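You operate a simulated robot arm through the tools that you are given. There is no shell and no other tool.

You are at the controls of a simulated two-armed robot. One attempt, no reset.

TASK
Clear the winder: reels to the rack, draw bar back, counter to nought.
Fine: leave both clamps open.

Only the result counts: the job must be done as asked and must still hold three seconds after the hand-in. Knocking over, shifting, dropping, spilling or breaking anything else fails it.

THE ROBOT
Two 7-joint arms with fingered hands on one trunk that stands fixed in place. Base frame: the origin is at the foot of the trunk, x ahead of it, y to its left, z up; the work surface is at about z = 0.8. Units: m, rad, N and s.
The left shoulder is at [0.05, 0.214, 0.869], the right one opposite. With the tool pointing down near the work surface each hand reaches from about 0.4 to 0.9 m from the base axis, measured 20 degrees to its own side. Payload 3 kg a hand.
The tool frame of a hand sits at the grasp point between the pads (the TCP): z along the fingers, y along the line on which they close. The tips reach 0.026 m beyond it. The gripper opens to 0.132 m. The gripper's body begins 0.073 m behind the TCP. The gripper is a hand of 3 fingers: y runs from the thumb to the fingers, the wrist lies at [0, 0, -0.229] in the tool frame, and closing takes about 1.5 s.
Orientation is that of the tool frame in the base frame, as a unit quaternion [w, x, y, z]. With the fingers straight down and closing along the base's y, the tool's x points along the base's -x, its y along +y and its z along -z.

THE INTERFACE
- The arms move only by the tool play_rows. It takes "left_increments", "right_increments" or both (then of equal length, played together; a hand with none holds still); each is a list of rows, each a list of 2 entries, a list of its own where there are three numbers: the shift along the base's x, y, z in units of 150 mm (1.0 is 150 mm), then the turn, a rotation vector about the base's x, y, z in units of 120 degrees (1.0 is 120 degrees). In form: [[[x, y, z], [wx, wy, wz]], ...]. A call has 1 to 20 rows; each row is the pose to reach, as a shift and turn from the pose commanded when the call began. "left_hand" and "right_hand" are, for a hand that has rows, the finger opening in mm, from 0 to 132, set as the call begins (left out, the last holds). A call with a number of a shift or a turn outside -1 to 1 is refused whole. Each row takes 0.2 s and may step no farther than 0.05 m and 0.15 rad from the row before; otherwise, or with a gripper value out of range, the whole call is refused. A pose out of reach is approached as far as the arm can. The call stops where the force on the tool passes 40 N (or 10 N more than at its start, if that is more) or the arm is blocked; 0.2 s more then pass. The fingers move at their own pace (about 0.072 m/s each) and stop on an object; they squeeze with about 29 N. The grip force told is the motor's: it shows also when the fingers shut on nothing. Time passes only in rows, and 0.2 s behind the last, so rows that repeat a pose let the fingers close. It gives the time, the measured TCP pose, the force on the tool (base axes), the opening and the grip force at its end, in the units of the frame above (readings bear some noise), with the torque about the TCP (base axes, N m) and any sound that the robot's microphone picked up.
- Cameras (640 x 400 px; columns grow to the right, rows downward): "scene" is now at [0.0314, 0.0048, 1.496]; the picture's right is [0.08, -1.00, 0.00], its down [-0.70, -0.05, -0.72] and it looks along [0.71, 0.06, -0.70] (base axes); focal length 317 px, centre (320, 200). "left" rides on the left gripper at [-0.061, 0.003, -0.092] in its tool frame; the picture's right is [-0.05, -1.00, 0.00], its down [0.83, -0.04, -0.56] and it looks along [0.55, -0.03, 0.83] (tool axes); focal length 230 px, centre (320, 200). "right" rides on the right gripper at [0.062, 0.003, -0.092] in its tool frame; the picture's right is [-0.05, 1.00, 0.00], its down [-0.83, -0.04, -0.56] and it looks along [-0.55, -0.03, 0.83] (tool axes); focal length 230 px, centre (320, 200). There is no depth. A picture from a camera that has moved, and an enlarged one, comes with that camera's place and axes in the base frame and with its lens.
- grab_frame(camera): a new picture of that camera. No time passes.
- set_fingers(finger1, finger2, thumb_bend, hand): sets how far each is bent, from 0 (flat) to 100 (curled in); at 30 the hand is open as for a grip, at 70 the pads meet at the TCP. One left out holds its place. A second passes; each finger stops where it meets its share of the squeeze, and holds until it gets a number again. A gripper value or a shape takes the hand back. It gives what a move gives, with no picture; readings hold the bend of each and the force on the fingers (four entries, about 0 where the hand has none), thumb and palm.
- preshape(shape, hand): the hand has 3 fingers and takes this shape, open, in about a second: jaw (thumb against the fingers, like two jaws); tri (thumb and two fingers); tip (a fingertip pinch); poke (one finger out to press); point (the index stretched); flat (the hand flat); cup (the hand cupped); fist (a fist). The gripper value then closes the fingers along that shape, each until it touches; the sizes above hold for jaw. It gives what a move gives, with no picture.
- pan_tilt(pan, tilt): turns the head with the scene camera to pan (to the left, within 1.501 rad either way) and tilt (down, from -0.506 to 1.204), counted from straight ahead of the robot. It gives what a move gives.
- zoom(camera, box): a new picture of the part [left, top, right, bottom] of that camera's present view, enlarged. No time passes.
- finish_job(): hands the job in; it is judged then, once.

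Places have to be worked out from the pictures, the camera data and where the tool is seen. Open the grippers and draw the arms clear of the work before you hand the job in, unless the task says otherwise.

The tools are called by a JSON object that holds its "method" and its "body". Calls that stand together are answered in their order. play_rows: Moves the arms, as the interface text tells. Its arguments: {"type":"object","properties":{"left_increments":{"type":"array"},"left_hand":{"type":"number"},"right_increments":{"type":"array"},"right_hand":{"type":"number"}},"required":[]} The other tools are called the same way: preshape (shape, hand) gives the hand a shape; set_fingers (finger1, finger2, thumb_bend, hand) moves the fingers one by one; pan_tilt (pan, tilt) turns the head that bears the scene camera; grab_frame (camera) takes a picture; zoom (camera, box) takes an enlarged picture of a part of a camera's view; finish_job () hands the job in.

At the start:

```text
time_s: 0.0
left_ee_pos: [0.5078, 0.1626, 1.1413]
left_tool_rot: [-0.001, 0.072, 0.997, 0.0]
left_contact_force: [-0.7, -0.2, -0.2]
left_ft_torque: [0.03, -0.04, 0.02]
left_width: 0.1316
left_grip_force: 0.1
left_shape: jaw
left_bend: [30.0, 30.0, 30.0]
left_finger forces: [0.1, 0.0, 0.0, 0.1, 0.0, 0.0]
right_ee_pos: [0.454, -0.2792, 1.167]
right_tool_rot: [0.0, 0.071, 0.997, 0.0]
right_contact_force: [-0.2, 0.1, 0.1]
right_ft_torque: [-0.02, 0.01, -0.01]
right_width: 0.1318
right_grip_force: 0.1
right_shape: jaw
right_bend: [30.0, 30.0, 30.0]
right_finger forces: [0.1, 0.0, 0.0, 0.1, 0.0, 0.0]
head pan, tilt: [0.077, 0.771]
```

scene: 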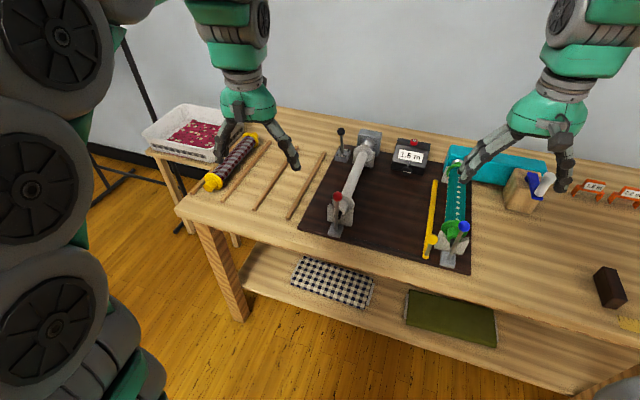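
right: 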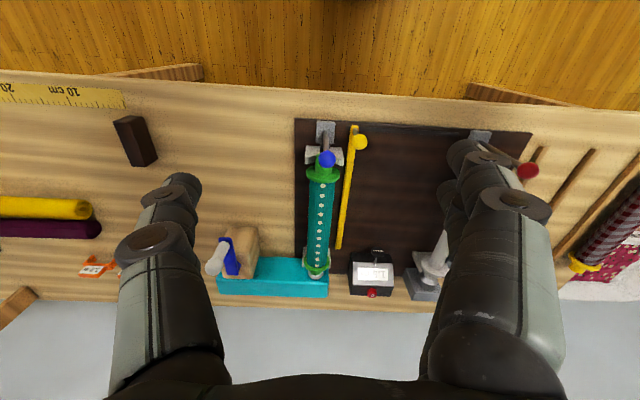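
left: 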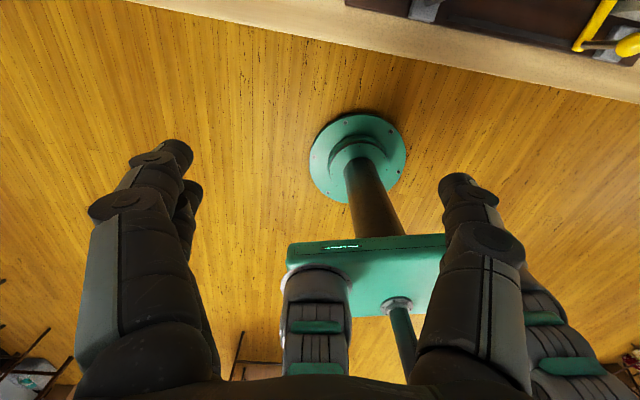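

I start by looking closer at the bench to tell reels, clamps, draw bar and counter apart.

{"method": "zoom", "body": {"camera": "scene", "box": [280, 110, 480, 270]}}

{"method": "zoom", "body": {"camera": "scene", "box": [140, 90, 340, 230]}}

{"method": "zoom", "body": {"camera": "scene", "box": [440, 130, 640, 340]}}

{"method": "zoom", "body": {"camera": "right", "box": [190, 100, 450, 310]}}

```text
2.50 times, centred on (380, 190) of scene
camera zoom: at [0.0314, 0.0048, 1.496], right [0.08, -1.0, 0.0], down [-0.7, -0.05, -0.72], along [0.71, 0.06, -0.7], focal length 792 px, centre (170, 225)
```

zoom: 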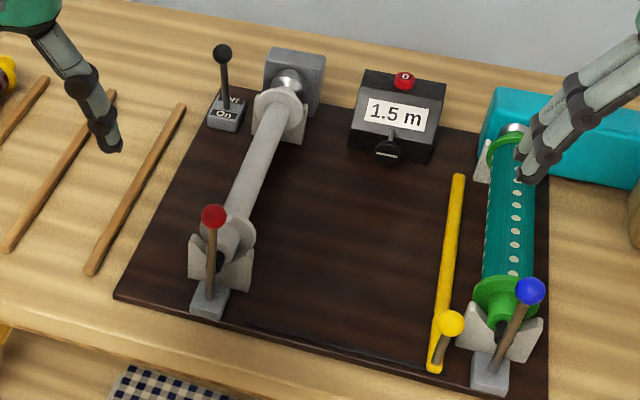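

```text
2.86 times, centred on (240, 160) of scene
camera zoom: at [0.0314, 0.0048, 1.496], right [0.08, -1.0, 0.0], down [-0.7, -0.05, -0.72], along [0.71, 0.06, -0.7], focal length 906 px, centre (549, 314)
```

zoom: 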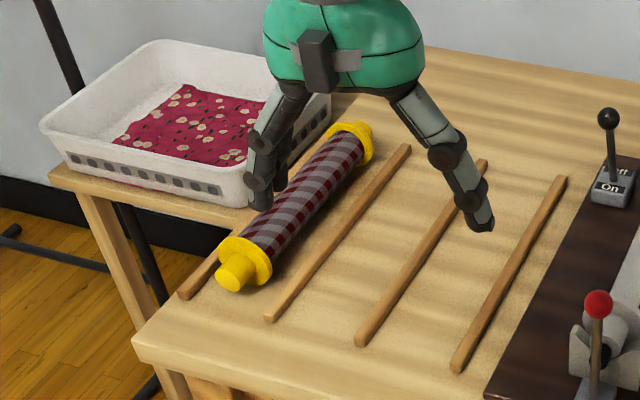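

```text
1.90 times, centred on (540, 235) of scene
camera zoom: at [0.0314, 0.0048, 1.496], right [0.08, -1.0, 0.0], down [-0.7, -0.05, -0.72], along [0.71, 0.06, -0.7], focal length 604 px, centre (-99, 133)
```

zoom: 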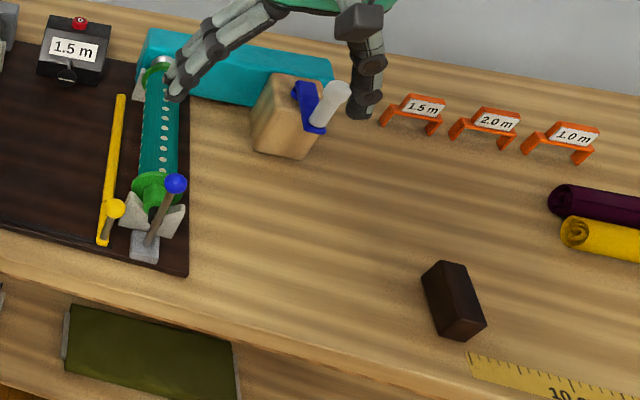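

```text
1.90 times, centred on (320, 205) of right
camera zoom: at [0.3943, -0.267, 1.2589], right [0.19, 0.98, 0.0], down [0.82, -0.16, 0.56], along [0.54, -0.11, -0.83], focal length 438 px, centre (320, 190)
```

zoom: 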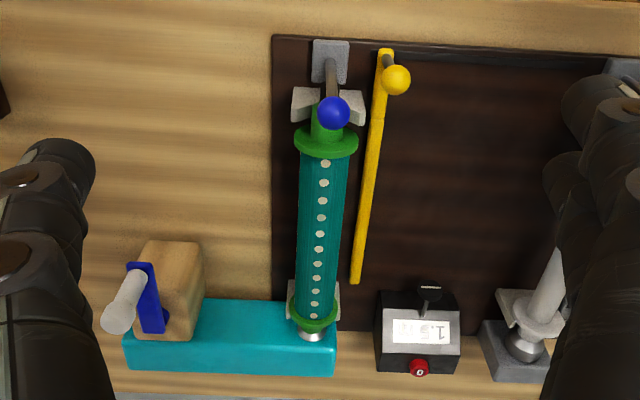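

The board looks turned about -13° from the base. I move the left hand left and the right hand inward to look at the bar, levers and counter closely.

{"method": "play_rows", "body": {"left_increments": [[[0, 0.3, 0], [0, 0, 0]], [[0, 0.6, 0], [0, 0, 0]], [[0, 0.9, 0], [0, 0, 0]], [[0, 1, 0], [0, 0, 0]], [[0, 1, 0], [0, 0, 0]]], "right_increments": [[[0, 0.2, 0], [0, 0, 0]], [[0, 0.4, 0], [0, 0, 0]], [[0, 0.6, 0], [0, 0, 0]], [[0, 0.8, 0], [0, 0, 0]], [[0, 1, -0.2], [0, 0, 0]]]}}

```text
time_s: 1.2
left_ee_pos: [0.507, 0.3138, 1.1429]
left_tool_rot: [0.001, 0.072, 0.997, 0.0]
left_contact_force: [0.5, -0.6, 0.0]
left_ft_torque: [0.01, -0.03, 0.0]
left_width: 0.1322
left_grip_force: 0.1
left_shape: jaw
left_bend: [30.0, 30.0, 30.0]
left_finger forces: [0.1, 0.1, 0.0, 0.0, 0.0, 0.0]
right_ee_pos: [0.454, -0.1276, 1.1371]
right_tool_rot: [0.001, 0.072, 0.997, 0.0]
right_contact_force: [-0.1, 0.0, -0.1]
right_ft_torque: [0.0, 0.01, 0.03]
right_width: 0.132
right_grip_force: 0.1
right_shape: jaw
right_bend: [30.0, 30.0, 30.0]
right_finger forces: [0.0, 0.1, 0.1, 0.0, 0.0, 0.1]
head pan, tilt: [0.077, 0.771]
```

Both arms moved freely; I take new views.

{"method": "grab_frame", "body": {"camera": "right"}}

{"method": "zoom", "body": {"camera": "right", "box": [200, 60, 460, 320]}}

{"method": "zoom", "body": {"camera": "scene", "box": [310, 120, 390, 170]}}

{"method": "zoom", "body": {"camera": "scene", "box": [400, 170, 490, 270]}}

{"method": "zoom", "body": {"camera": "scene", "box": [380, 120, 440, 180]}}

{"method": "zoom", "body": {"camera": "scene", "box": [310, 170, 370, 250]}}

```text
taken
camera right: at [0.3944, -0.1166, 1.2295], right [0.19, 0.98, 0.0], down [0.82, -0.16, 0.55], along [0.54, -0.11, -0.83], focal length 230 px, centre (320, 200)
```

right: 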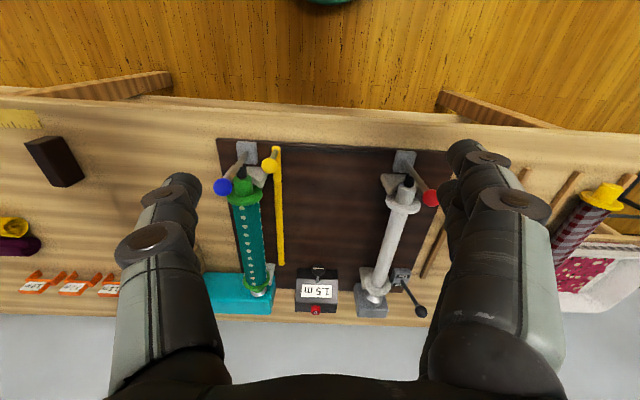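

```text
1.54 times, centred on (330, 190) of right
camera zoom: at [0.3944, -0.1166, 1.2295], right [0.19, 0.98, 0.0], down [0.82, -0.16, 0.55], along [0.54, -0.11, -0.83], focal length 354 px, centre (305, 215)
```

zoom: 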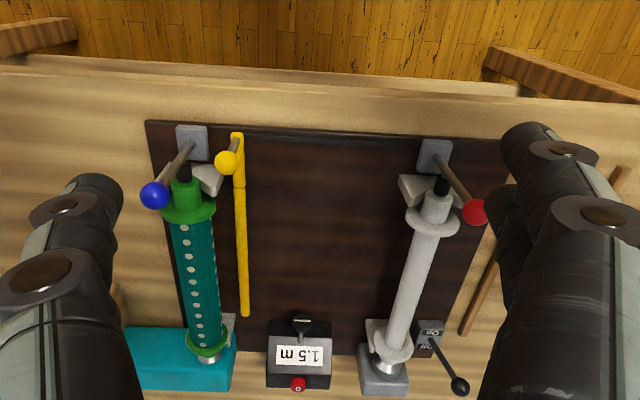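

```text
8.00 times, centred on (350, 145) of scene
camera zoom: at [0.0314, 0.0049, 1.496], right [0.08, -1.0, 0.0], down [-0.7, -0.05, -0.72], along [0.71, 0.06, -0.7], focal length 2536 px, centre (80, 640)
```

zoom: 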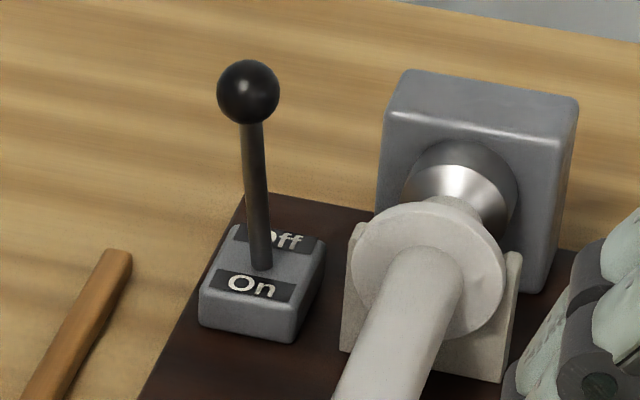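

```text
4.00 times, centred on (445, 220) of scene
camera zoom: at [0.0314, 0.0049, 1.496], right [0.08, -1.0, 0.0], down [-0.7, -0.05, -0.72], along [0.71, 0.06, -0.7], focal length 1268 px, centre (-180, 120)
```

zoom: 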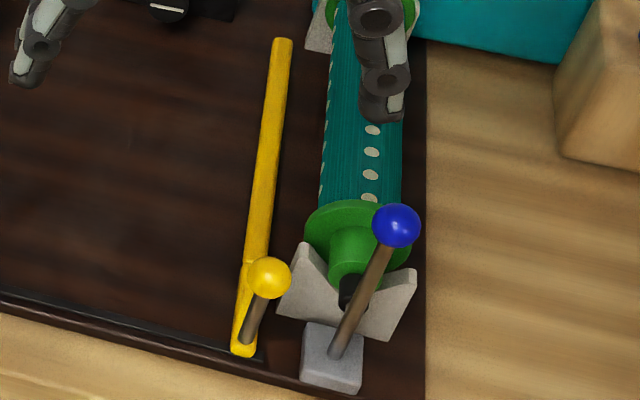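

```text
6.67 times, centred on (410, 150) of scene
camera zoom: at [0.0314, 0.0049, 1.496], right [0.08, -1.0, 0.0], down [-0.7, -0.05, -0.72], along [0.71, 0.06, -0.7], focal length 2113 px, centre (-280, 533)
```

zoom: 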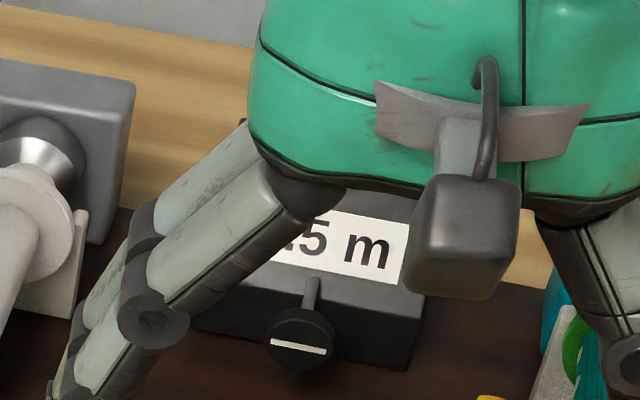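

```text
5.00 times, centred on (340, 210) of scene
camera zoom: at [0.0314, 0.0049, 1.496], right [0.08, -1.0, 0.0], down [-0.7, -0.05, -0.72], along [0.71, 0.06, -0.7], focal length 1585 px, centre (220, 150)
```

zoom: 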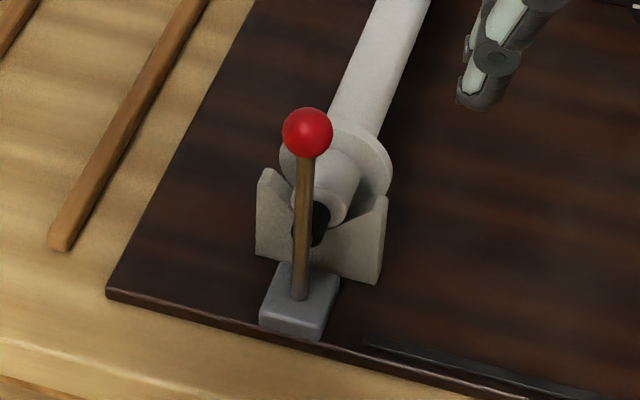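

The right zoom is truly re-rendered, so I zoom deeper on both clamps and the bar from the right-hand camera as well.

{"method": "zoom", "body": {"camera": "right", "box": [205, 130, 305, 200]}}

{"method": "zoom", "body": {"camera": "right", "box": [370, 140, 450, 220]}}

{"method": "zoom", "body": {"camera": "scene", "box": [325, 185, 355, 240]}}

{"method": "zoom", "body": {"camera": "scene", "box": [425, 210, 475, 270]}}

{"method": "zoom", "body": {"camera": "right", "box": [280, 250, 440, 330]}}

{"method": "zoom", "body": {"camera": "right", "box": [230, 140, 430, 190]}}

```text
5.71 times, centred on (255, 165) of right
camera zoom: at [0.3944, -0.1166, 1.2295], right [0.19, 0.98, 0.0], down [0.82, -0.16, 0.55], along [0.54, -0.11, -0.83], focal length 1315 px, centre (691, 400)
```

zoom: 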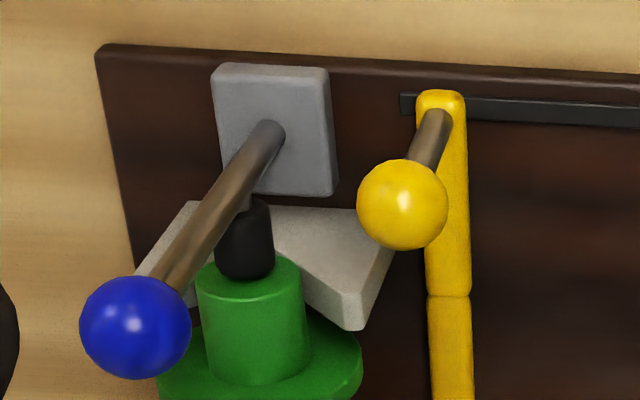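

```text
5.00 times, centred on (410, 180) of right
camera zoom: at [0.3944, -0.1166, 1.2295], right [0.19, 0.98, 0.0], down [0.82, -0.16, 0.55], along [0.54, -0.11, -0.83], focal length 1150 px, centre (-130, 300)
```

zoom: 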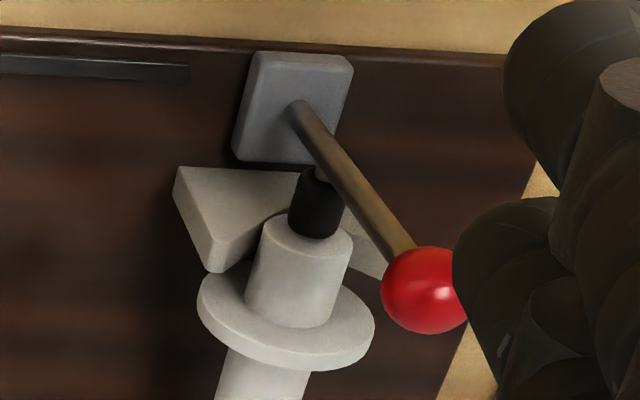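

```text
7.27 times, centred on (340, 212) of scene
camera zoom: at [0.0314, 0.0049, 1.496], right [0.08, -1.0, 0.0], down [-0.7, -0.05, -0.72], along [0.71, 0.06, -0.7], focal length 2305 px, centre (174, 109)
```

zoom: 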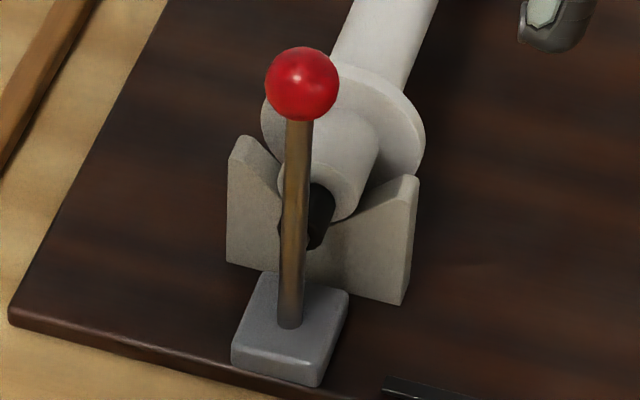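

```text
6.67 times, centred on (450, 240) of scene
camera zoom: at [0.0314, 0.0049, 1.496], right [0.08, -1.0, 0.0], down [-0.7, -0.05, -0.72], along [0.71, 0.06, -0.7], focal length 2113 px, centre (-547, -67)
```

zoom: 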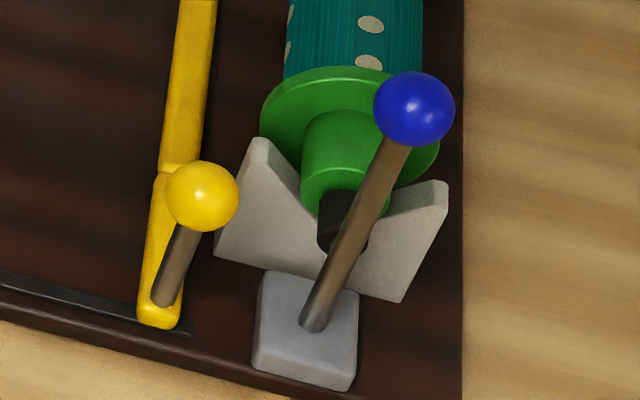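

```text
4.00 times, centred on (360, 290) of right
camera zoom: at [0.3944, -0.1166, 1.2295], right [0.19, 0.98, 0.0], down [0.82, -0.16, 0.55], along [0.54, -0.11, -0.83], focal length 920 px, centre (160, -160)
```

zoom: 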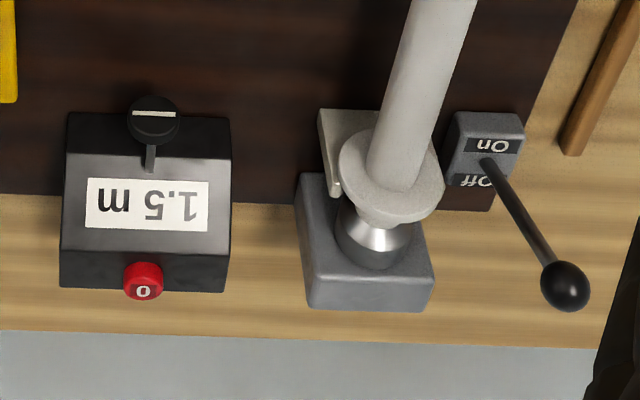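

```text
3.20 times, centred on (330, 165) of right
camera zoom: at [0.3944, -0.1166, 1.2295], right [0.19, 0.98, 0.0], down [0.82, -0.16, 0.55], along [0.54, -0.11, -0.83], focal length 736 px, centre (288, 312)
```

zoom: 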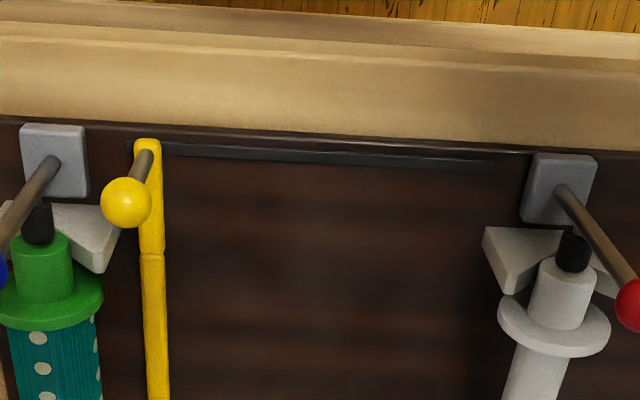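

Both levers stand upright with their black plungers pressing the reel hubs (so closed); the bar sits at the right end of a slot that runs left, and the counter's red "0" button is at about (0.96, -0.24, 0.89). I bring the left hand toward the red knob (about (0.607, 0.006, 0.95)) and move the right hand away.

{"method": "play_rows", "body": {"left_increments": [[[0.1, -0.25, 0], [0, 0, -0.02]], [[0.2, -0.5, 0], [0, 0, -0.043]], [[0.3, -0.75, 0], [0, 0, -0.043]], [[0.4, -1, 0], [0, 0, -0.043]], [[0.4, -1, 0], [0, 0, -0.043]]], "right_increments": [[[0, -0.25, 0], [0, 0, -0.02]], [[0, -0.5, 0], [0, 0, -0.043]], [[0, -0.75, 0], [0, 0, -0.043]], [[0, -1, 0], [0, 0, -0.043]], [[0, -1, 0], [0, 0, -0.043]]]}}

{"method": "play_rows", "body": {"left_increments": [[[0.06, -0.25, 0], [0, 0, 0]], [[0.12, -0.5, 0], [0, 0, 0]], [[0.18, -0.75, 0], [0, 0, 0]], [[0.24, -1, 0], [0, 0, 0]], [[0.24, -1, -0.15], [0, 0, 0]], [[0.24, -1, -0.3], [0, 0, 0]], [[0.24, -1, -0.3], [0, 0, 0]]], "left_hand": 70}}

{"method": "grab_frame", "body": {"camera": "scene"}}

{"method": "grab_frame", "body": {"camera": "left"}}

```text
time_s: 2.4
left_ee_pos: [0.5658, 0.1617, 1.1421]
left_tool_rot: [0.001, 0.116, 0.993, 0.0]
left_contact_force: [-0.4, 0.2, 0.3]
left_ft_torque: [-0.01, -0.03, 0.04]
left_width: 0.1318
left_grip_force: 0.0
left_shape: jaw
left_bend: [30.0, 30.0, 30.0]
left_finger forces: [0.1, 0.0, 0.0, 0.0, 0.0, 0.0]
right_ee_pos: [0.4542, -0.2784, 1.1368]
right_tool_rot: [0.0, 0.116, 0.993, 0.0]
right_contact_force: [-0.9, -0.3, -0.6]
right_ft_torque: [0.01, 0.0, -0.03]
right_width: 0.132
right_grip_force: 0.0
right_shape: jaw
right_bend: [30.0, 30.0, 30.0]
right_finger forces: [0.1, 0.0, 0.0, 0.1, 0.1, 0.0]
head pan, tilt: [0.077, 0.771]
```

```text
time_s: 4.0
left_ee_pos: [0.603, 0.0112, 1.0958]
left_tool_rot: [0.0, 0.118, 0.993, 0.0]
left_contact_force: [0.0, 0.0, -0.1]
left_ft_torque: [-0.01, 0.05, 0.04]
left_width: 0.0707
left_grip_force: 0.1
left_shape: jaw
left_bend: [72.0, 72.0, 70.0]
left_finger forces: [0.0, 0.0, 0.0, 0.0, 0.1, 0.0]
right_ee_pos: [0.4543, -0.2778, 1.1378]
right_tool_rot: [0.0, 0.117, 0.993, 0.0]
right_contact_force: [0.6, -0.3, -0.4]
right_ft_torque: [-0.02, 0.03, 0.02]
right_width: 0.1317
right_grip_force: 0.1
right_shape: jaw
right_bend: [30.0, 30.0, 30.0]
right_finger forces: [0.1, 0.0, 0.0, 0.0, 0.0, 0.0]
head pan, tilt: [0.077, 0.771]
```

```text
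taken
```

scene: 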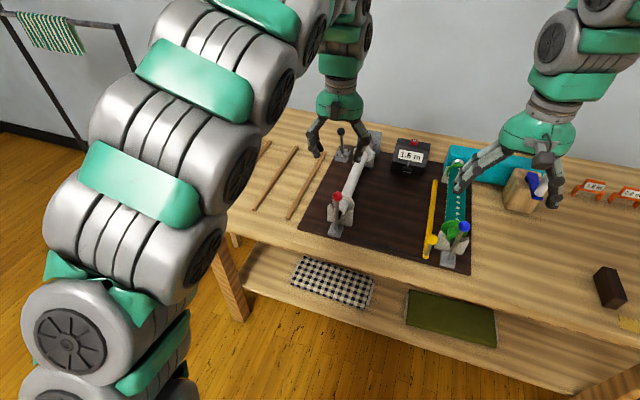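

```text
taken
camera left: at [0.6639, 0.0004, 1.1875], right [-0.18, -0.98, 0.0], down [-0.82, 0.15, 0.55], along [-0.55, 0.1, -0.83], focal length 230 px, centre (320, 200)
```

left: 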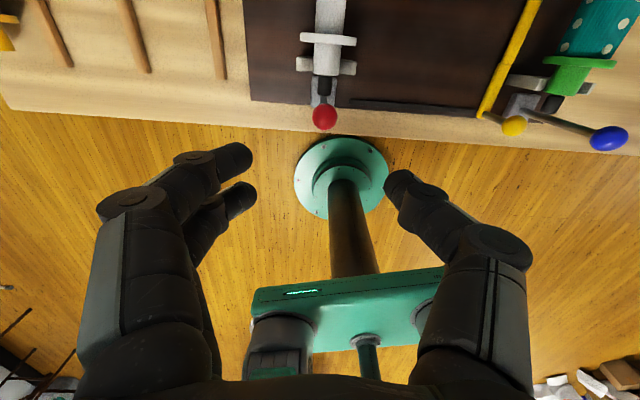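

The left camera puts the red knob at (0.604, 0.006, 0.95), right under the hand. I descend with the fingers straddling it, then close.

{"method": "play_rows", "body": {"left_increments": [[[0.01, -0.033, -0.25], [0, 0, 0]], [[0.01, -0.033, -0.5], [0, 0, 0]], [[0.01, -0.033, -0.75], [0, 0, 0]], [[0.01, -0.033, -0.95], [0, 0, 0]], [[0.01, -0.033, -0.95], [0, 0, 0]]], "left_hand": 70}}

{"method": "zoom", "body": {"camera": "scene", "box": [290, 140, 390, 250]}}

{"method": "grab_frame", "body": {"camera": "left"}}

```text
time_s: 5.2
left_ee_pos: [0.6071, 0.0089, 0.9534]
left_tool_rot: [0.0, 0.117, 0.993, 0.0]
left_contact_force: [-0.7, 0.3, 0.2]
left_ft_torque: [0.03, 0.0, 0.01]
left_width: 0.0707
left_grip_force: 0.0
left_shape: jaw
left_bend: [72.0, 72.0, 70.0]
left_finger forces: [0.0, 0.1, 0.0, 0.1, 0.0, 0.1]
right_ee_pos: [0.4533, -0.2782, 1.1375]
right_tool_rot: [0.0, 0.117, 0.993, 0.0]
right_contact_force: [-0.8, -0.3, -0.9]
right_ft_torque: [-0.04, -0.02, 0.0]
right_width: 0.1321
right_grip_force: 0.0
right_shape: jaw
right_bend: [30.0, 30.0, 30.0]
right_finger forces: [0.0, 0.0, 0.0, 0.0, 0.1, 0.0]
head pan, tilt: [0.077, 0.771]
```

```text
3.64 times, centred on (340, 195) of scene
camera zoom: at [0.0314, 0.0048, 1.496], right [0.08, -1.0, 0.0], down [-0.7, -0.05, -0.72], along [0.71, 0.06, -0.7], focal length 1153 px, centre (247, 218)
```

zoom: 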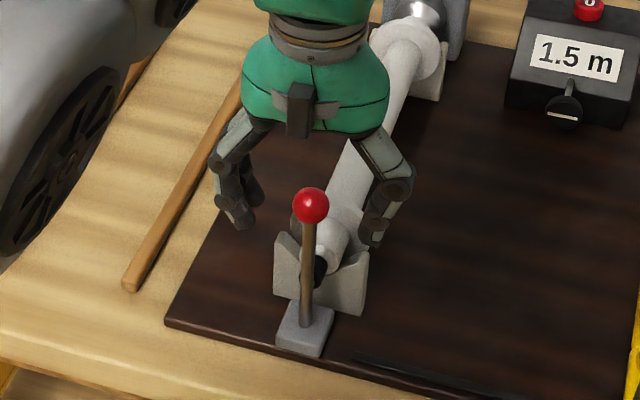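

```text
taken
camera left: at [0.6671, -0.0035, 1.0447], right [-0.18, -0.98, 0.0], down [-0.82, 0.15, 0.56], along [-0.55, 0.1, -0.83], focal length 230 px, centre (320, 200)
```

left: 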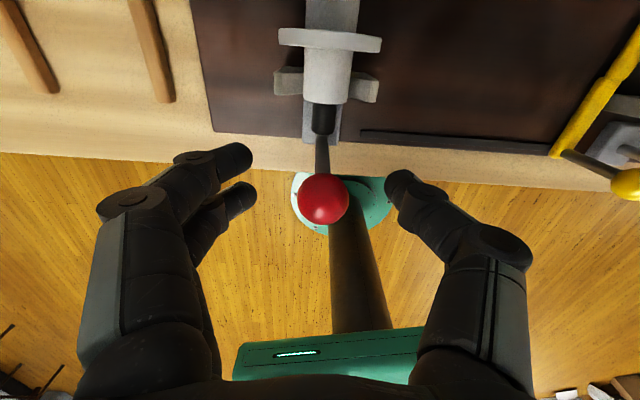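

The knob sits between the fingers at the TCP. I close on it.

{"method": "play_rows", "body": {"left_increments": [[[0, 0, 0], [0, 0, 0]], [[0, 0, 0], [0, 0, 0]], [[0, 0, 0], [0, 0, 0]], [[0, 0, 0], [0, 0, 0]], [[0, 0, 0], [0, 0, 0]], [[0, 0, 0], [0, 0, 0]]], "left_hand": 0}}

{"method": "zoom", "body": {"camera": "scene", "box": [290, 140, 390, 250]}}

```text
time_s: 6.6
left_ee_pos: [0.6064, 0.0077, 0.9515]
left_tool_rot: [-0.001, 0.117, 0.993, 0.0]
left_contact_force: [-1.1, -2.5, -24.3]
left_ft_torque: [0.08, 0.0, 0.02]
left_width: 0.0017
left_grip_force: 28.9
left_shape: jaw
left_bend: [65.0, 67.0, 72.0]
left_finger forces: [13.0, 13.9, 0.1, 0.0, 28.5, 0.0]
right_ee_pos: [0.4539, -0.2773, 1.1372]
right_tool_rot: [0.0, 0.116, 0.993, -0.001]
right_contact_force: [0.0, -0.5, -0.4]
right_ft_torque: [0.04, -0.03, 0.0]
right_width: 0.132
right_grip_force: 0.1
right_shape: jaw
right_bend: [30.0, 30.0, 30.0]
right_finger forces: [0.0, 0.0, 0.0, 0.0, 0.0, 0.0]
head pan, tilt: [0.077, 0.771]
```

```text
3.64 times, centred on (340, 195) of scene
camera zoom: at [0.0316, 0.0048, 1.496], right [0.08, -1.0, 0.0], down [-0.7, -0.05, -0.72], along [0.71, 0.06, -0.7], focal length 1153 px, centre (247, 218)
```

zoom: 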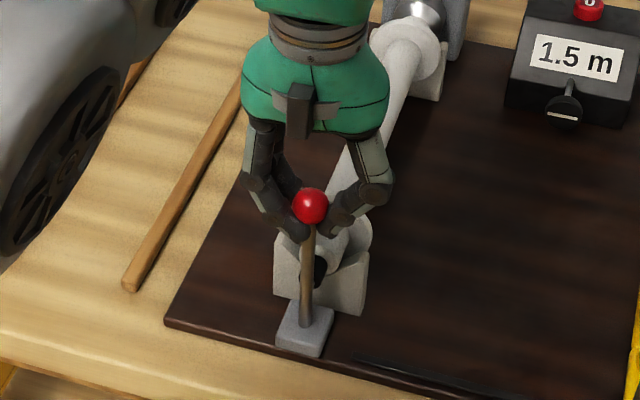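

The fingers shut just below/behind the ball (hooked on the lever). I pull gently toward the robot along the lever's arc and watch the force and plunger.

{"method": "play_rows", "body": {"left_increments": [[[-0.068, 0.016, 0], [0, 0, 0]], [[-0.136, 0.033, -0.01], [0, 0, 0]], [[-0.2, 0.048, -0.025], [0, 0, 0]], [[-0.266, 0.064, -0.045], [0, 0, 0]], [[-0.266, 0.064, -0.045], [0, 0, 0]]]}}

{"method": "zoom", "body": {"camera": "scene", "box": [290, 140, 390, 250]}}

{"method": "grab_frame", "body": {"camera": "left"}}

```text
time_s: 7.5
left_ee_pos: [0.5719, 0.0156, 0.9461]
left_tool_rot: [-0.001, 0.116, 0.993, 0.0]
left_contact_force: [9.6, -3.4, -22.2]
left_ft_torque: [-0.12, -0.5, 0.01]
left_width: 0.0001
left_grip_force: 29.2
left_shape: jaw
left_bend: [69.0, 62.0, 72.0]
left_finger forces: [29.0, 21.5, 0.1, 0.0, 24.1, 0.1]
right_ee_pos: [0.4532, -0.2781, 1.1366]
right_tool_rot: [0.0, 0.117, 0.993, 0.0]
right_contact_force: [1.0, -0.4, -0.3]
right_ft_torque: [-0.02, 0.04, 0.0]
right_width: 0.1319
right_grip_force: 0.2
right_shape: jaw
right_bend: [30.0, 30.0, 30.0]
right_finger forces: [0.0, 0.0, 0.0, 0.0, 0.0, 0.1]
head pan, tilt: [0.077, 0.771]
stopped in row 4 (left hand): the force on the tool passed its limit at 42 N (the readings are from after the stop); the commanded pose is now the measured one
```

```text
3.64 times, centred on (340, 195) of scene
camera zoom: at [0.0318, 0.0048, 1.496], right [0.08, -1.0, 0.0], down [-0.7, -0.05, -0.72], along [0.71, 0.06, -0.7], focal length 1153 px, centre (247, 218)
```

zoom: 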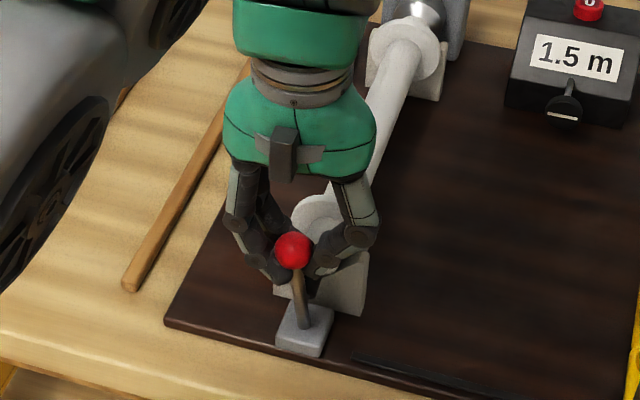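

```text
taken
camera left: at [0.6328, 0.0047, 1.0386], right [-0.18, -0.98, 0.0], down [-0.82, 0.15, 0.56], along [-0.55, 0.1, -0.83], focal length 230 px, centre (320, 200)
```

left: 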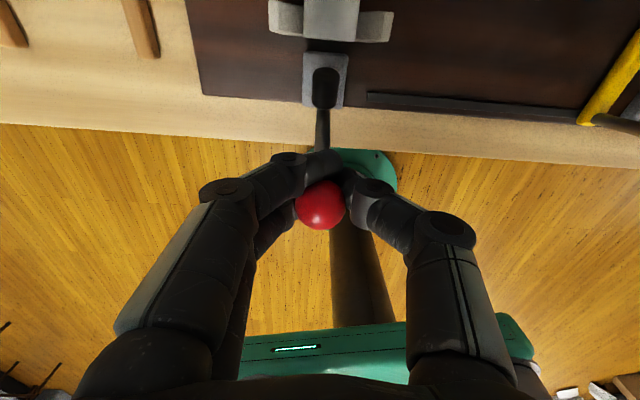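

The plunger has come clear of the hub, with the lever about 13° back of upright. I pull a bit further to see whether that is its end stop.

{"method": "play_rows", "body": {"left_increments": [[[-0.06, 0.015, -0.03], [0, 0, 0]], [[-0.12, 0.029, -0.06], [0, 0, 0]], [[-0.18, 0.043, -0.1], [0, 0, 0]], [[-0.24, 0.057, -0.14], [0, 0, 0]], [[-0.3, 0.071, -0.2], [0, 0, 0]]]}}

{"method": "zoom", "body": {"camera": "scene", "box": [290, 140, 390, 250]}}

{"method": "grab_frame", "body": {"camera": "left"}}

```text
time_s: 8.7
left_ee_pos: [0.528, 0.0259, 0.9185]
left_tool_rot: [0.0, 0.116, 0.993, -0.001]
left_contact_force: [15.9, -8.1, -15.1]
left_ft_torque: [-0.29, -0.56, -0.05]
left_width: 0.0
left_grip_force: 29.1
left_shape: jaw
left_bend: [71.0, 59.0, 72.0]
left_finger forces: [25.1, 24.2, 0.1, 0.1, 26.0, 0.0]
right_ee_pos: [0.4541, -0.2785, 1.1376]
right_tool_rot: [-0.001, 0.117, 0.993, -0.001]
right_contact_force: [-0.2, 0.8, 0.3]
right_ft_torque: [-0.01, 0.04, 0.0]
right_width: 0.1318
right_grip_force: 0.0
right_shape: jaw
right_bend: [30.0, 30.0, 30.0]
right_finger forces: [0.0, 0.0, 0.1, 0.1, 0.1, 0.0]
head pan, tilt: [0.077, 0.771]
```

```text
3.64 times, centred on (340, 195) of scene
camera zoom: at [0.0318, 0.0047, 1.496], right [0.08, -1.0, 0.0], down [-0.7, -0.05, -0.72], along [0.71, 0.06, -0.7], focal length 1153 px, centre (247, 218)
```

zoom: 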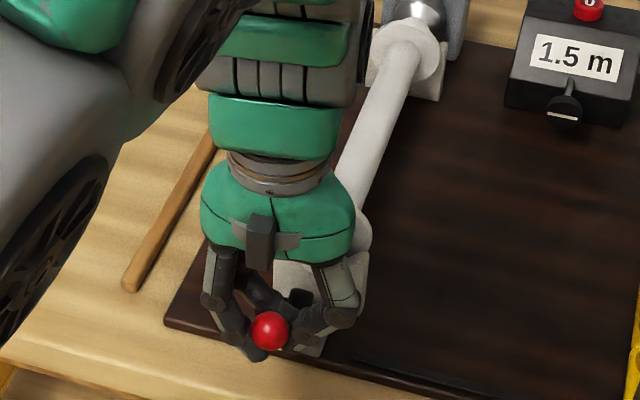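

```text
taken
camera left: at [0.5883, 0.0148, 1.0105], right [-0.18, -0.98, 0.0], down [-0.82, 0.15, 0.56], along [-0.55, 0.1, -0.83], focal length 230 px, centre (320, 200)
```

left: 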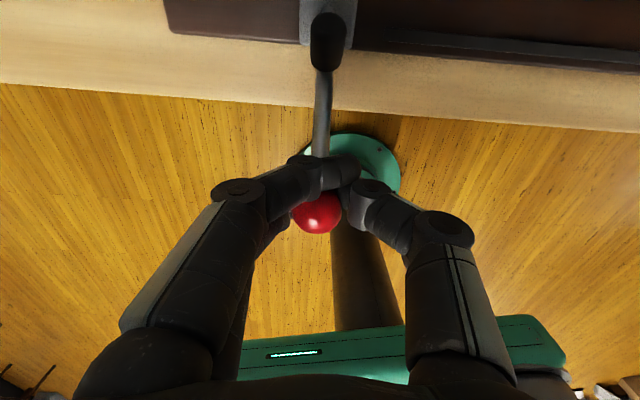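

The lever is about 36° back and still moves freely. I continue the arc until it stops.

{"method": "play_rows", "body": {"left_increments": [[[-0.05, 0.012, -0.04], [0, 0, 0]], [[-0.091, 0.022, -0.08], [0, 0, 0]], [[-0.135, 0.032, -0.13], [0, 0, 0]], [[-0.175, 0.042, -0.187], [0, 0, 0]], [[-0.21, 0.05, -0.25], [0, 0, 0]], [[-0.246, 0.059, -0.307], [0, 0, 0]]]}}

{"method": "zoom", "body": {"camera": "scene", "box": [290, 160, 390, 270]}}

{"method": "grab_frame", "body": {"camera": "left"}}

```text
time_s: 9.2
left_ee_pos: [0.5247, 0.0275, 0.9152]
left_tool_rot: [0.006, 0.117, 0.993, -0.002]
left_contact_force: [14.7, -6.5, -12.6]
left_ft_torque: [-0.21, -0.42, -0.08]
left_width: 0.0002
left_grip_force: 29.0
left_shape: jaw
left_bend: [71.0, 59.0, 72.0]
left_finger forces: [23.0, 21.3, 0.0, 0.1, 26.7, 0.1]
right_ee_pos: [0.4537, -0.2778, 1.1373]
right_tool_rot: [0.0, 0.116, 0.993, 0.0]
right_contact_force: [-0.6, -0.2, -0.4]
right_ft_torque: [0.01, 0.01, 0.01]
right_width: 0.1316
right_grip_force: 0.1
right_shape: jaw
right_bend: [30.0, 30.0, 30.0]
right_finger forces: [0.0, 0.0, 0.0, 0.0, 0.0, 0.0]
head pan, tilt: [0.077, 0.771]
stopped in row 2 (left hand): the force on the tool passed its limit at 44 N (the readings are from after the stop); the commanded pose is now the measured one
```

```text
3.64 times, centred on (340, 215) of scene
camera zoom: at [0.0317, 0.0048, 1.496], right [0.08, -1.0, 0.0], down [-0.7, -0.05, -0.72], along [0.71, 0.06, -0.7], focal length 1153 px, centre (247, 146)
```

zoom: 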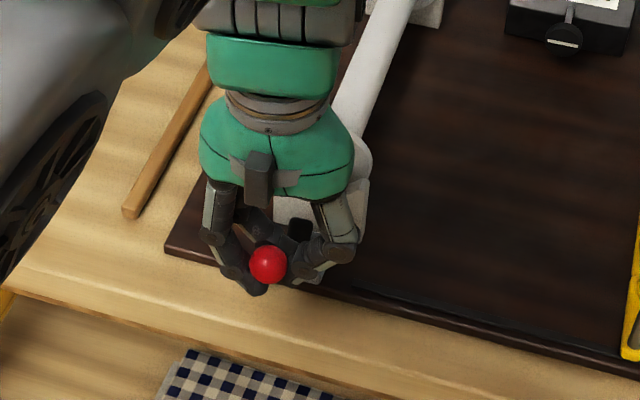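

```text
taken
camera left: at [0.584, 0.0152, 1.0081], right [-0.18, -0.98, 0.0], down [-0.82, 0.15, 0.54], along [-0.54, 0.1, -0.84], focal length 230 px, centre (320, 200)
```

left: 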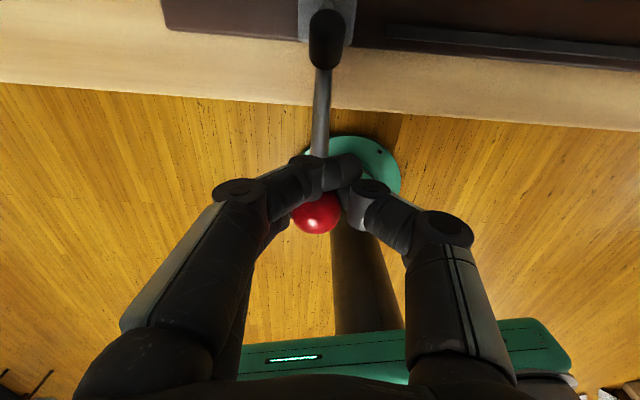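

The lever now blocks at about 38° back: its end stop, plunger well clear. I open the fingers and lift off.

{"method": "play_rows", "body": {"left_increments": [[[0.02, 0, 0], [0, 0, 0]], [[0.02, 0, 0], [0, 0, 0]], [[0.02, 0, 0], [0, 0, 0]], [[0.02, 0, 0], [0, 0, 0]], [[0.02, 0, 0], [0, 0, 0]], [[0.02, 0, 0.25], [0, 0, 0]], [[0.02, 0, 0.5], [0, 0, 0]], [[0.02, 0, 0.75], [0, 0, 0]], [[0.02, 0, 1], [0, 0, 0]]], "left_hand": 80}}

{"method": "grab_frame", "body": {"camera": "scene"}}

{"method": "grab_frame", "body": {"camera": "left"}}

{"method": "zoom", "body": {"camera": "scene", "box": [290, 130, 390, 250]}}

```text
time_s: 11.2
left_ee_pos: [0.5286, 0.0274, 1.0668]
left_tool_rot: [0.006, 0.117, 0.993, -0.001]
left_contact_force: [0.7, 0.5, 0.1]
left_ft_torque: [-0.01, 0.0, 0.01]
left_width: 0.0793
left_grip_force: 0.1
left_shape: jaw
left_bend: [71.0, 71.0, 71.0]
left_finger forces: [0.0, 0.1, 0.0, 0.0, 0.0, 0.0]
right_ee_pos: [0.4526, -0.2789, 1.1391]
right_tool_rot: [0.0, 0.117, 0.993, 0.0]
right_contact_force: [-0.2, -0.6, 0.6]
right_ft_torque: [0.01, 0.0, 0.0]
right_width: 0.132
right_grip_force: 0.1
right_shape: jaw
right_bend: [30.0, 30.0, 30.0]
right_finger forces: [0.1, 0.0, 0.1, 0.1, 0.1, 0.0]
head pan, tilt: [0.077, 0.771]
```

```text
taken
```

scene: 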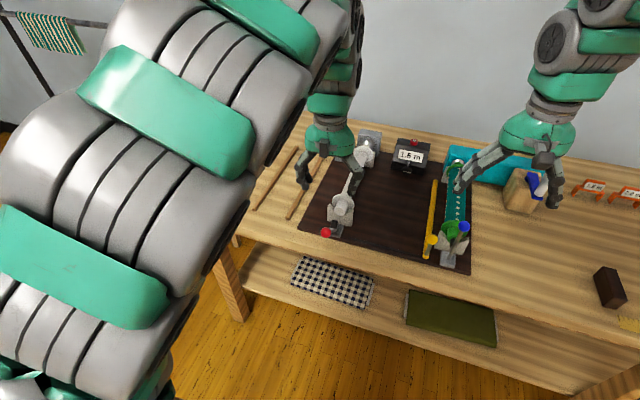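

```text
taken
camera left: at [0.5869, 0.0148, 1.1589], right [-0.18, -0.98, 0.0], down [-0.82, 0.15, 0.55], along [-0.54, 0.1, -0.84], focal length 230 px, centre (320, 200)
```

left: 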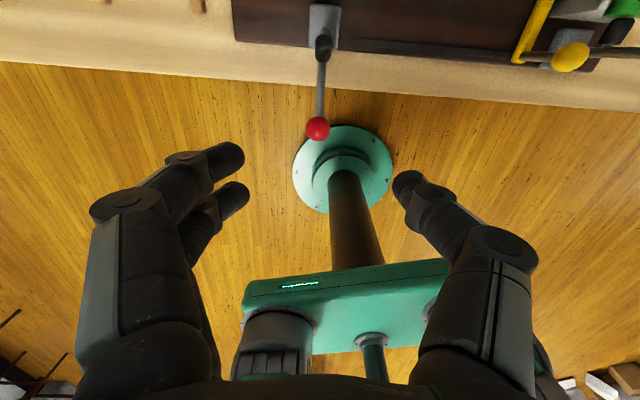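

```text
3.33 times, centred on (340, 190) of scene
camera zoom: at [0.0314, 0.0049, 1.496], right [0.08, -1.0, 0.0], down [-0.7, -0.05, -0.72], along [0.71, 0.06, -0.7], focal length 1057 px, centre (253, 233)
```

zoom: 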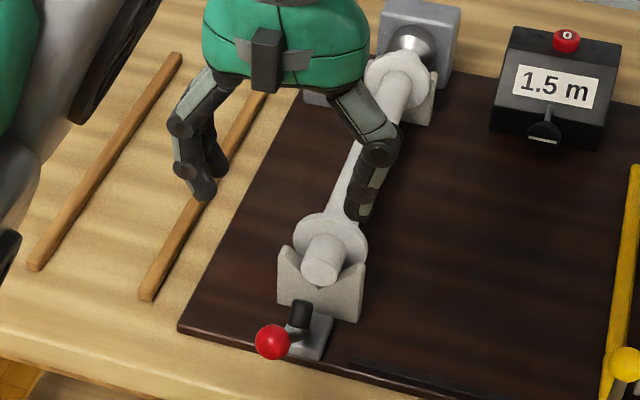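

Red clamp is open and stays. Now the right hand goes above the blue knob (about (0.529, -0.282, 0.953)).

{"method": "play_rows", "body": {"right_increments": [[[0.17, -0.01, 0], [0, 0, 0]], [[0.34, -0.02, 0], [0, 0, 0]], [[0.51, -0.02, -0.15], [0, 0, 0]], [[0.51, -0.02, -0.4], [0, 0, 0]], [[0.51, -0.02, -0.6], [0, 0, 0]], [[0.51, -0.02, -0.6], [0, 0, 0]]], "right_hand": 65}}

{"method": "grab_frame", "body": {"camera": "right"}}

{"method": "zoom", "body": {"camera": "scene", "box": [400, 140, 500, 270]}}

```text
time_s: 12.6
left_ee_pos: [0.5271, 0.0271, 1.0663]
left_tool_rot: [0.004, 0.117, 0.993, 0.0]
left_contact_force: [-0.2, -0.6, -1.0]
left_ft_torque: [0.01, -0.02, 0.0]
left_width: 0.0794
left_grip_force: 0.0
left_shape: jaw
left_bend: [71.0, 71.0, 71.0]
left_finger forces: [0.0, 0.0, 0.0, 0.0, 0.0, 0.0]
right_ee_pos: [0.5296, -0.2823, 1.0461]
right_tool_rot: [0.0, 0.116, 0.993, 0.0]
right_contact_force: [0.5, -0.1, 0.0]
right_ft_torque: [0.02, 0.01, 0.04]
right_width: 0.0655
right_grip_force: 0.1
right_shape: jaw
right_bend: [73.0, 73.0, 70.0]
right_finger forces: [0.1, 0.1, 0.1, 0.1, 0.0, 0.1]
head pan, tilt: [0.077, 0.771]
```

```text
taken
camera right: at [0.4708, -0.2638, 1.1386], right [0.28, 0.96, 0.0], down [0.8, -0.23, 0.55], along [0.53, -0.16, -0.83], focal length 230 px, centre (320, 200)
```

right: 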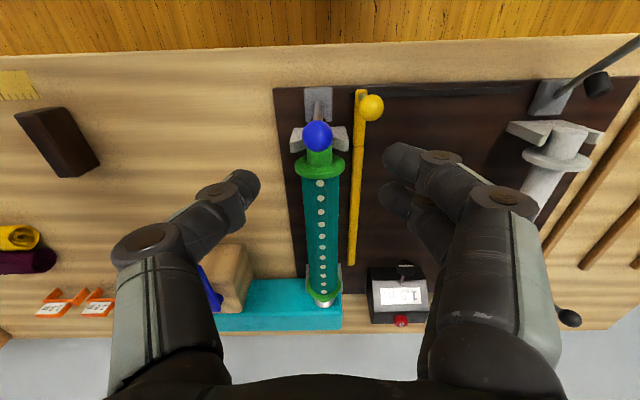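

```text
3.08 times, centred on (450, 205) of scene
camera zoom: at [0.0314, 0.0048, 1.496], right [0.08, -1.0, 0.0], down [-0.7, -0.05, -0.72], along [0.71, 0.06, -0.7], focal length 975 px, centre (-80, 185)
```

zoom: 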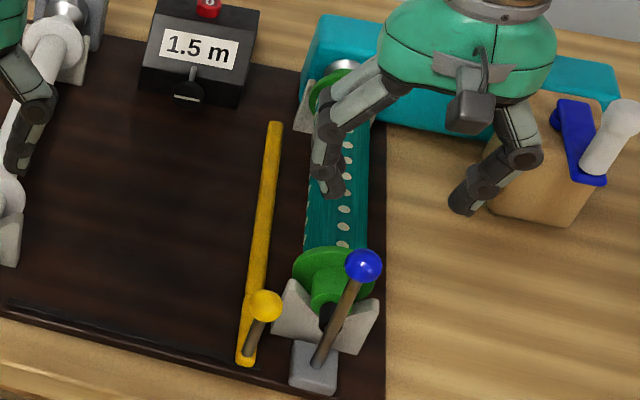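

The knob is at (0.528, -0.284). I descend and close as with the red one.

{"method": "play_rows", "body": {"right_increments": [[[0.01, 0, -0.2], [0, 0, 0]], [[0.01, 0, -0.4], [0, 0, 0]], [[0.01, 0, -0.62], [0, 0, 0]], [[0.01, 0, -0.62], [0, 0, 0]]]}}

{"method": "zoom", "body": {"camera": "scene", "box": [400, 160, 500, 270]}}

{"method": "grab_frame", "body": {"camera": "right"}}

```text
time_s: 13.6
left_ee_pos: [0.5278, 0.0263, 1.0661]
left_tool_rot: [0.005, 0.117, 0.993, -0.001]
left_contact_force: [0.7, -0.1, -0.7]
left_ft_torque: [0.01, 0.0, -0.01]
left_width: 0.0794
left_grip_force: 0.0
left_shape: jaw
left_bend: [71.0, 71.0, 71.0]
left_finger forces: [0.0, 0.0, 0.1, 0.0, 0.1, 0.0]
right_ee_pos: [0.5299, -0.2816, 0.9522]
right_tool_rot: [0.0, 0.117, 0.993, 0.0]
right_contact_force: [0.5, -0.2, -0.8]
right_ft_torque: [0.01, 0.02, -0.01]
right_width: 0.0655
right_grip_force: 0.0
right_shape: jaw
right_bend: [73.0, 73.0, 70.0]
right_finger forces: [0.0, 0.1, 0.0, 0.0, 0.0, 0.1]
head pan, tilt: [0.077, 0.771]
```

```text
3.64 times, centred on (450, 215) of scene
camera zoom: at [0.0314, 0.0048, 1.496], right [0.08, -1.0, 0.0], down [-0.7, -0.05, -0.72], along [0.71, 0.06, -0.7], focal length 1153 px, centre (-153, 146)
```

zoom: 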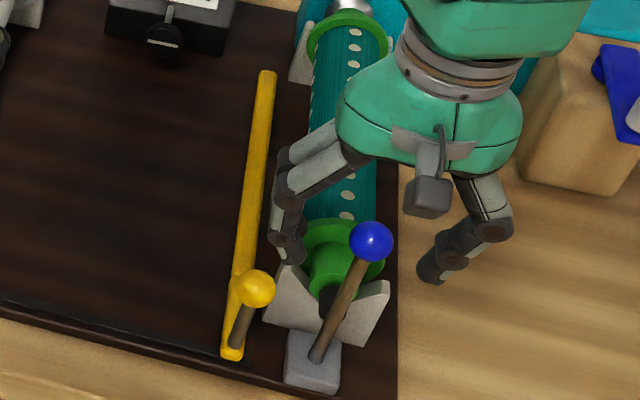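

```text
taken
camera right: at [0.4715, -0.2645, 1.0456], right [0.28, 0.96, 0.0], down [0.8, -0.23, 0.56], along [0.53, -0.16, -0.83], focal length 230 px, centre (320, 200)
```

right: 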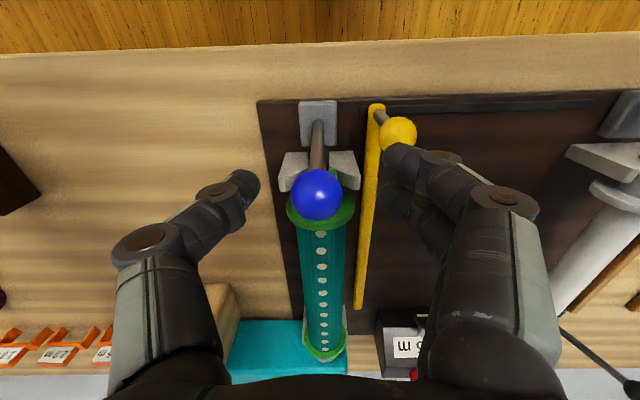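

Well placed, and clear of the yellow knob. I close on the knob.

{"method": "play_rows", "body": {"right_increments": [[[0, 0, 0], [0, 0, 0]], [[0, 0, 0], [0, 0, 0]], [[0, 0, 0], [0, 0, 0]], [[0, 0, 0], [0, 0, 0]], [[0, 0, 0], [0, 0, 0]], [[0, 0, 0], [0, 0, 0]]], "right_hand": 0}}

{"method": "grab_frame", "body": {"camera": "right"}}

```text
time_s: 14.9
left_ee_pos: [0.528, 0.0259, 1.0646]
left_tool_rot: [0.005, 0.117, 0.993, -0.001]
left_contact_force: [0.8, -0.7, -0.3]
left_ft_torque: [0.0, -0.01, -0.06]
left_width: 0.0794
left_grip_force: 0.1
left_shape: jaw
left_bend: [71.0, 71.0, 71.0]
left_finger forces: [0.0, 0.1, 0.1, 0.0, 0.0, 0.0]
right_ee_pos: [0.5302, -0.2823, 0.9528]
right_tool_rot: [-0.001, 0.117, 0.993, 0.0]
right_contact_force: [-1.1, -3.0, -25.0]
right_ft_torque: [0.06, -0.05, 0.0]
right_width: 0.0032
right_grip_force: 29.3
right_shape: jaw
right_bend: [67.0, 67.0, 71.0]
right_finger forces: [13.9, 13.1, 0.0, 0.0, 28.4, 0.1]
head pan, tilt: [0.077, 0.771]
```

```text
taken
camera right: at [0.4715, -0.2646, 1.0454], right [0.28, 0.96, 0.0], down [0.8, -0.23, 0.55], along [0.53, -0.16, -0.83], focal length 230 px, centre (320, 200)
```

right: 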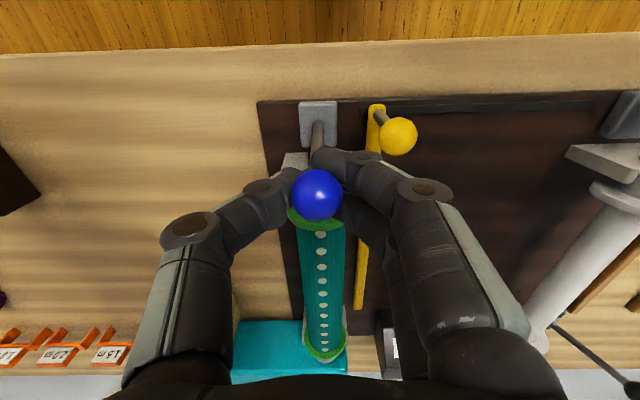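

Same hook as on the red lever; I pull along the arc toward the robot.

{"method": "play_rows", "body": {"right_increments": [[[-0.065, 0.016, -0.003], [0, 0, 0]], [[-0.13, 0.031, -0.014], [0, 0, 0]], [[-0.194, 0.047, -0.03], [0, 0, 0]], [[-0.259, 0.062, -0.055], [0, 0, 0]], [[-0.324, 0.078, -0.095], [0, 0, 0]], [[-0.389, 0.094, -0.135], [0, 0, 0]], [[-0.454, 0.109, -0.185], [0, 0, 0]], [[-0.5, 0.12, -0.23], [0, 0, 0]]]}}

{"method": "zoom", "body": {"camera": "scene", "box": [400, 160, 500, 290]}}

{"method": "grab_frame", "body": {"camera": "right"}}

```text
time_s: 16.8
left_ee_pos: [0.5288, 0.0267, 1.0647]
left_tool_rot: [0.005, 0.117, 0.993, -0.001]
left_contact_force: [-0.9, -0.4, -0.2]
left_ft_torque: [0.02, -0.01, -0.03]
left_width: 0.0796
left_grip_force: 0.0
left_shape: jaw
left_bend: [71.0, 71.0, 71.0]
left_finger forces: [0.1, 0.0, 0.1, 0.0, 0.0, 0.0]
right_ee_pos: [0.4568, -0.2628, 0.9198]
right_tool_rot: [0.001, 0.116, 0.993, 0.0]
right_contact_force: [3.1, -9.0, -3.4]
right_ft_torque: [-0.29, -0.27, 0.02]
right_width: 0.0011
right_grip_force: 29.2
right_shape: jaw
right_bend: [62.0, 72.0, 73.0]
right_finger forces: [18.9, 20.1, 0.0, 0.0, 25.9, 0.1]
head pan, tilt: [0.077, 0.771]
```

```text
3.08 times, centred on (450, 225) of scene
camera zoom: at [0.0314, 0.0047, 1.496], right [0.08, -1.0, 0.0], down [-0.7, -0.05, -0.72], along [0.71, 0.06, -0.7], focal length 975 px, centre (-80, 123)
```

zoom: 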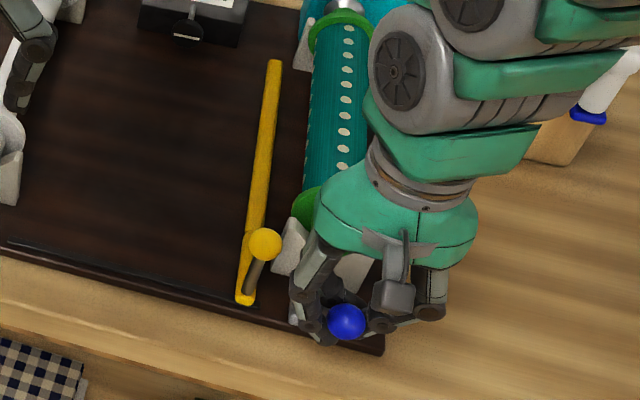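

```text
taken
camera right: at [0.3973, -0.2457, 1.0117], right [0.28, 0.96, 0.0], down [0.8, -0.23, 0.56], along [0.53, -0.16, -0.83], focal length 230 px, centre (320, 200)
```

right: 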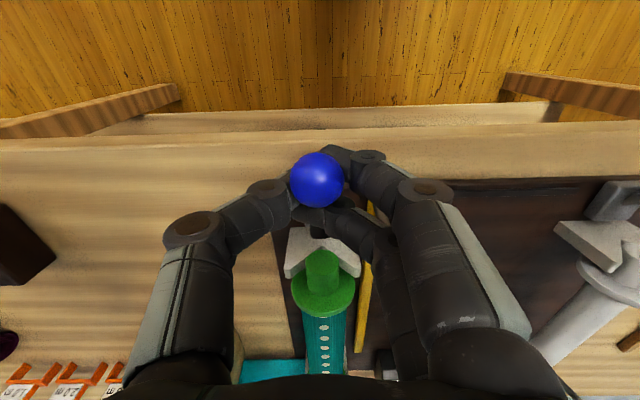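

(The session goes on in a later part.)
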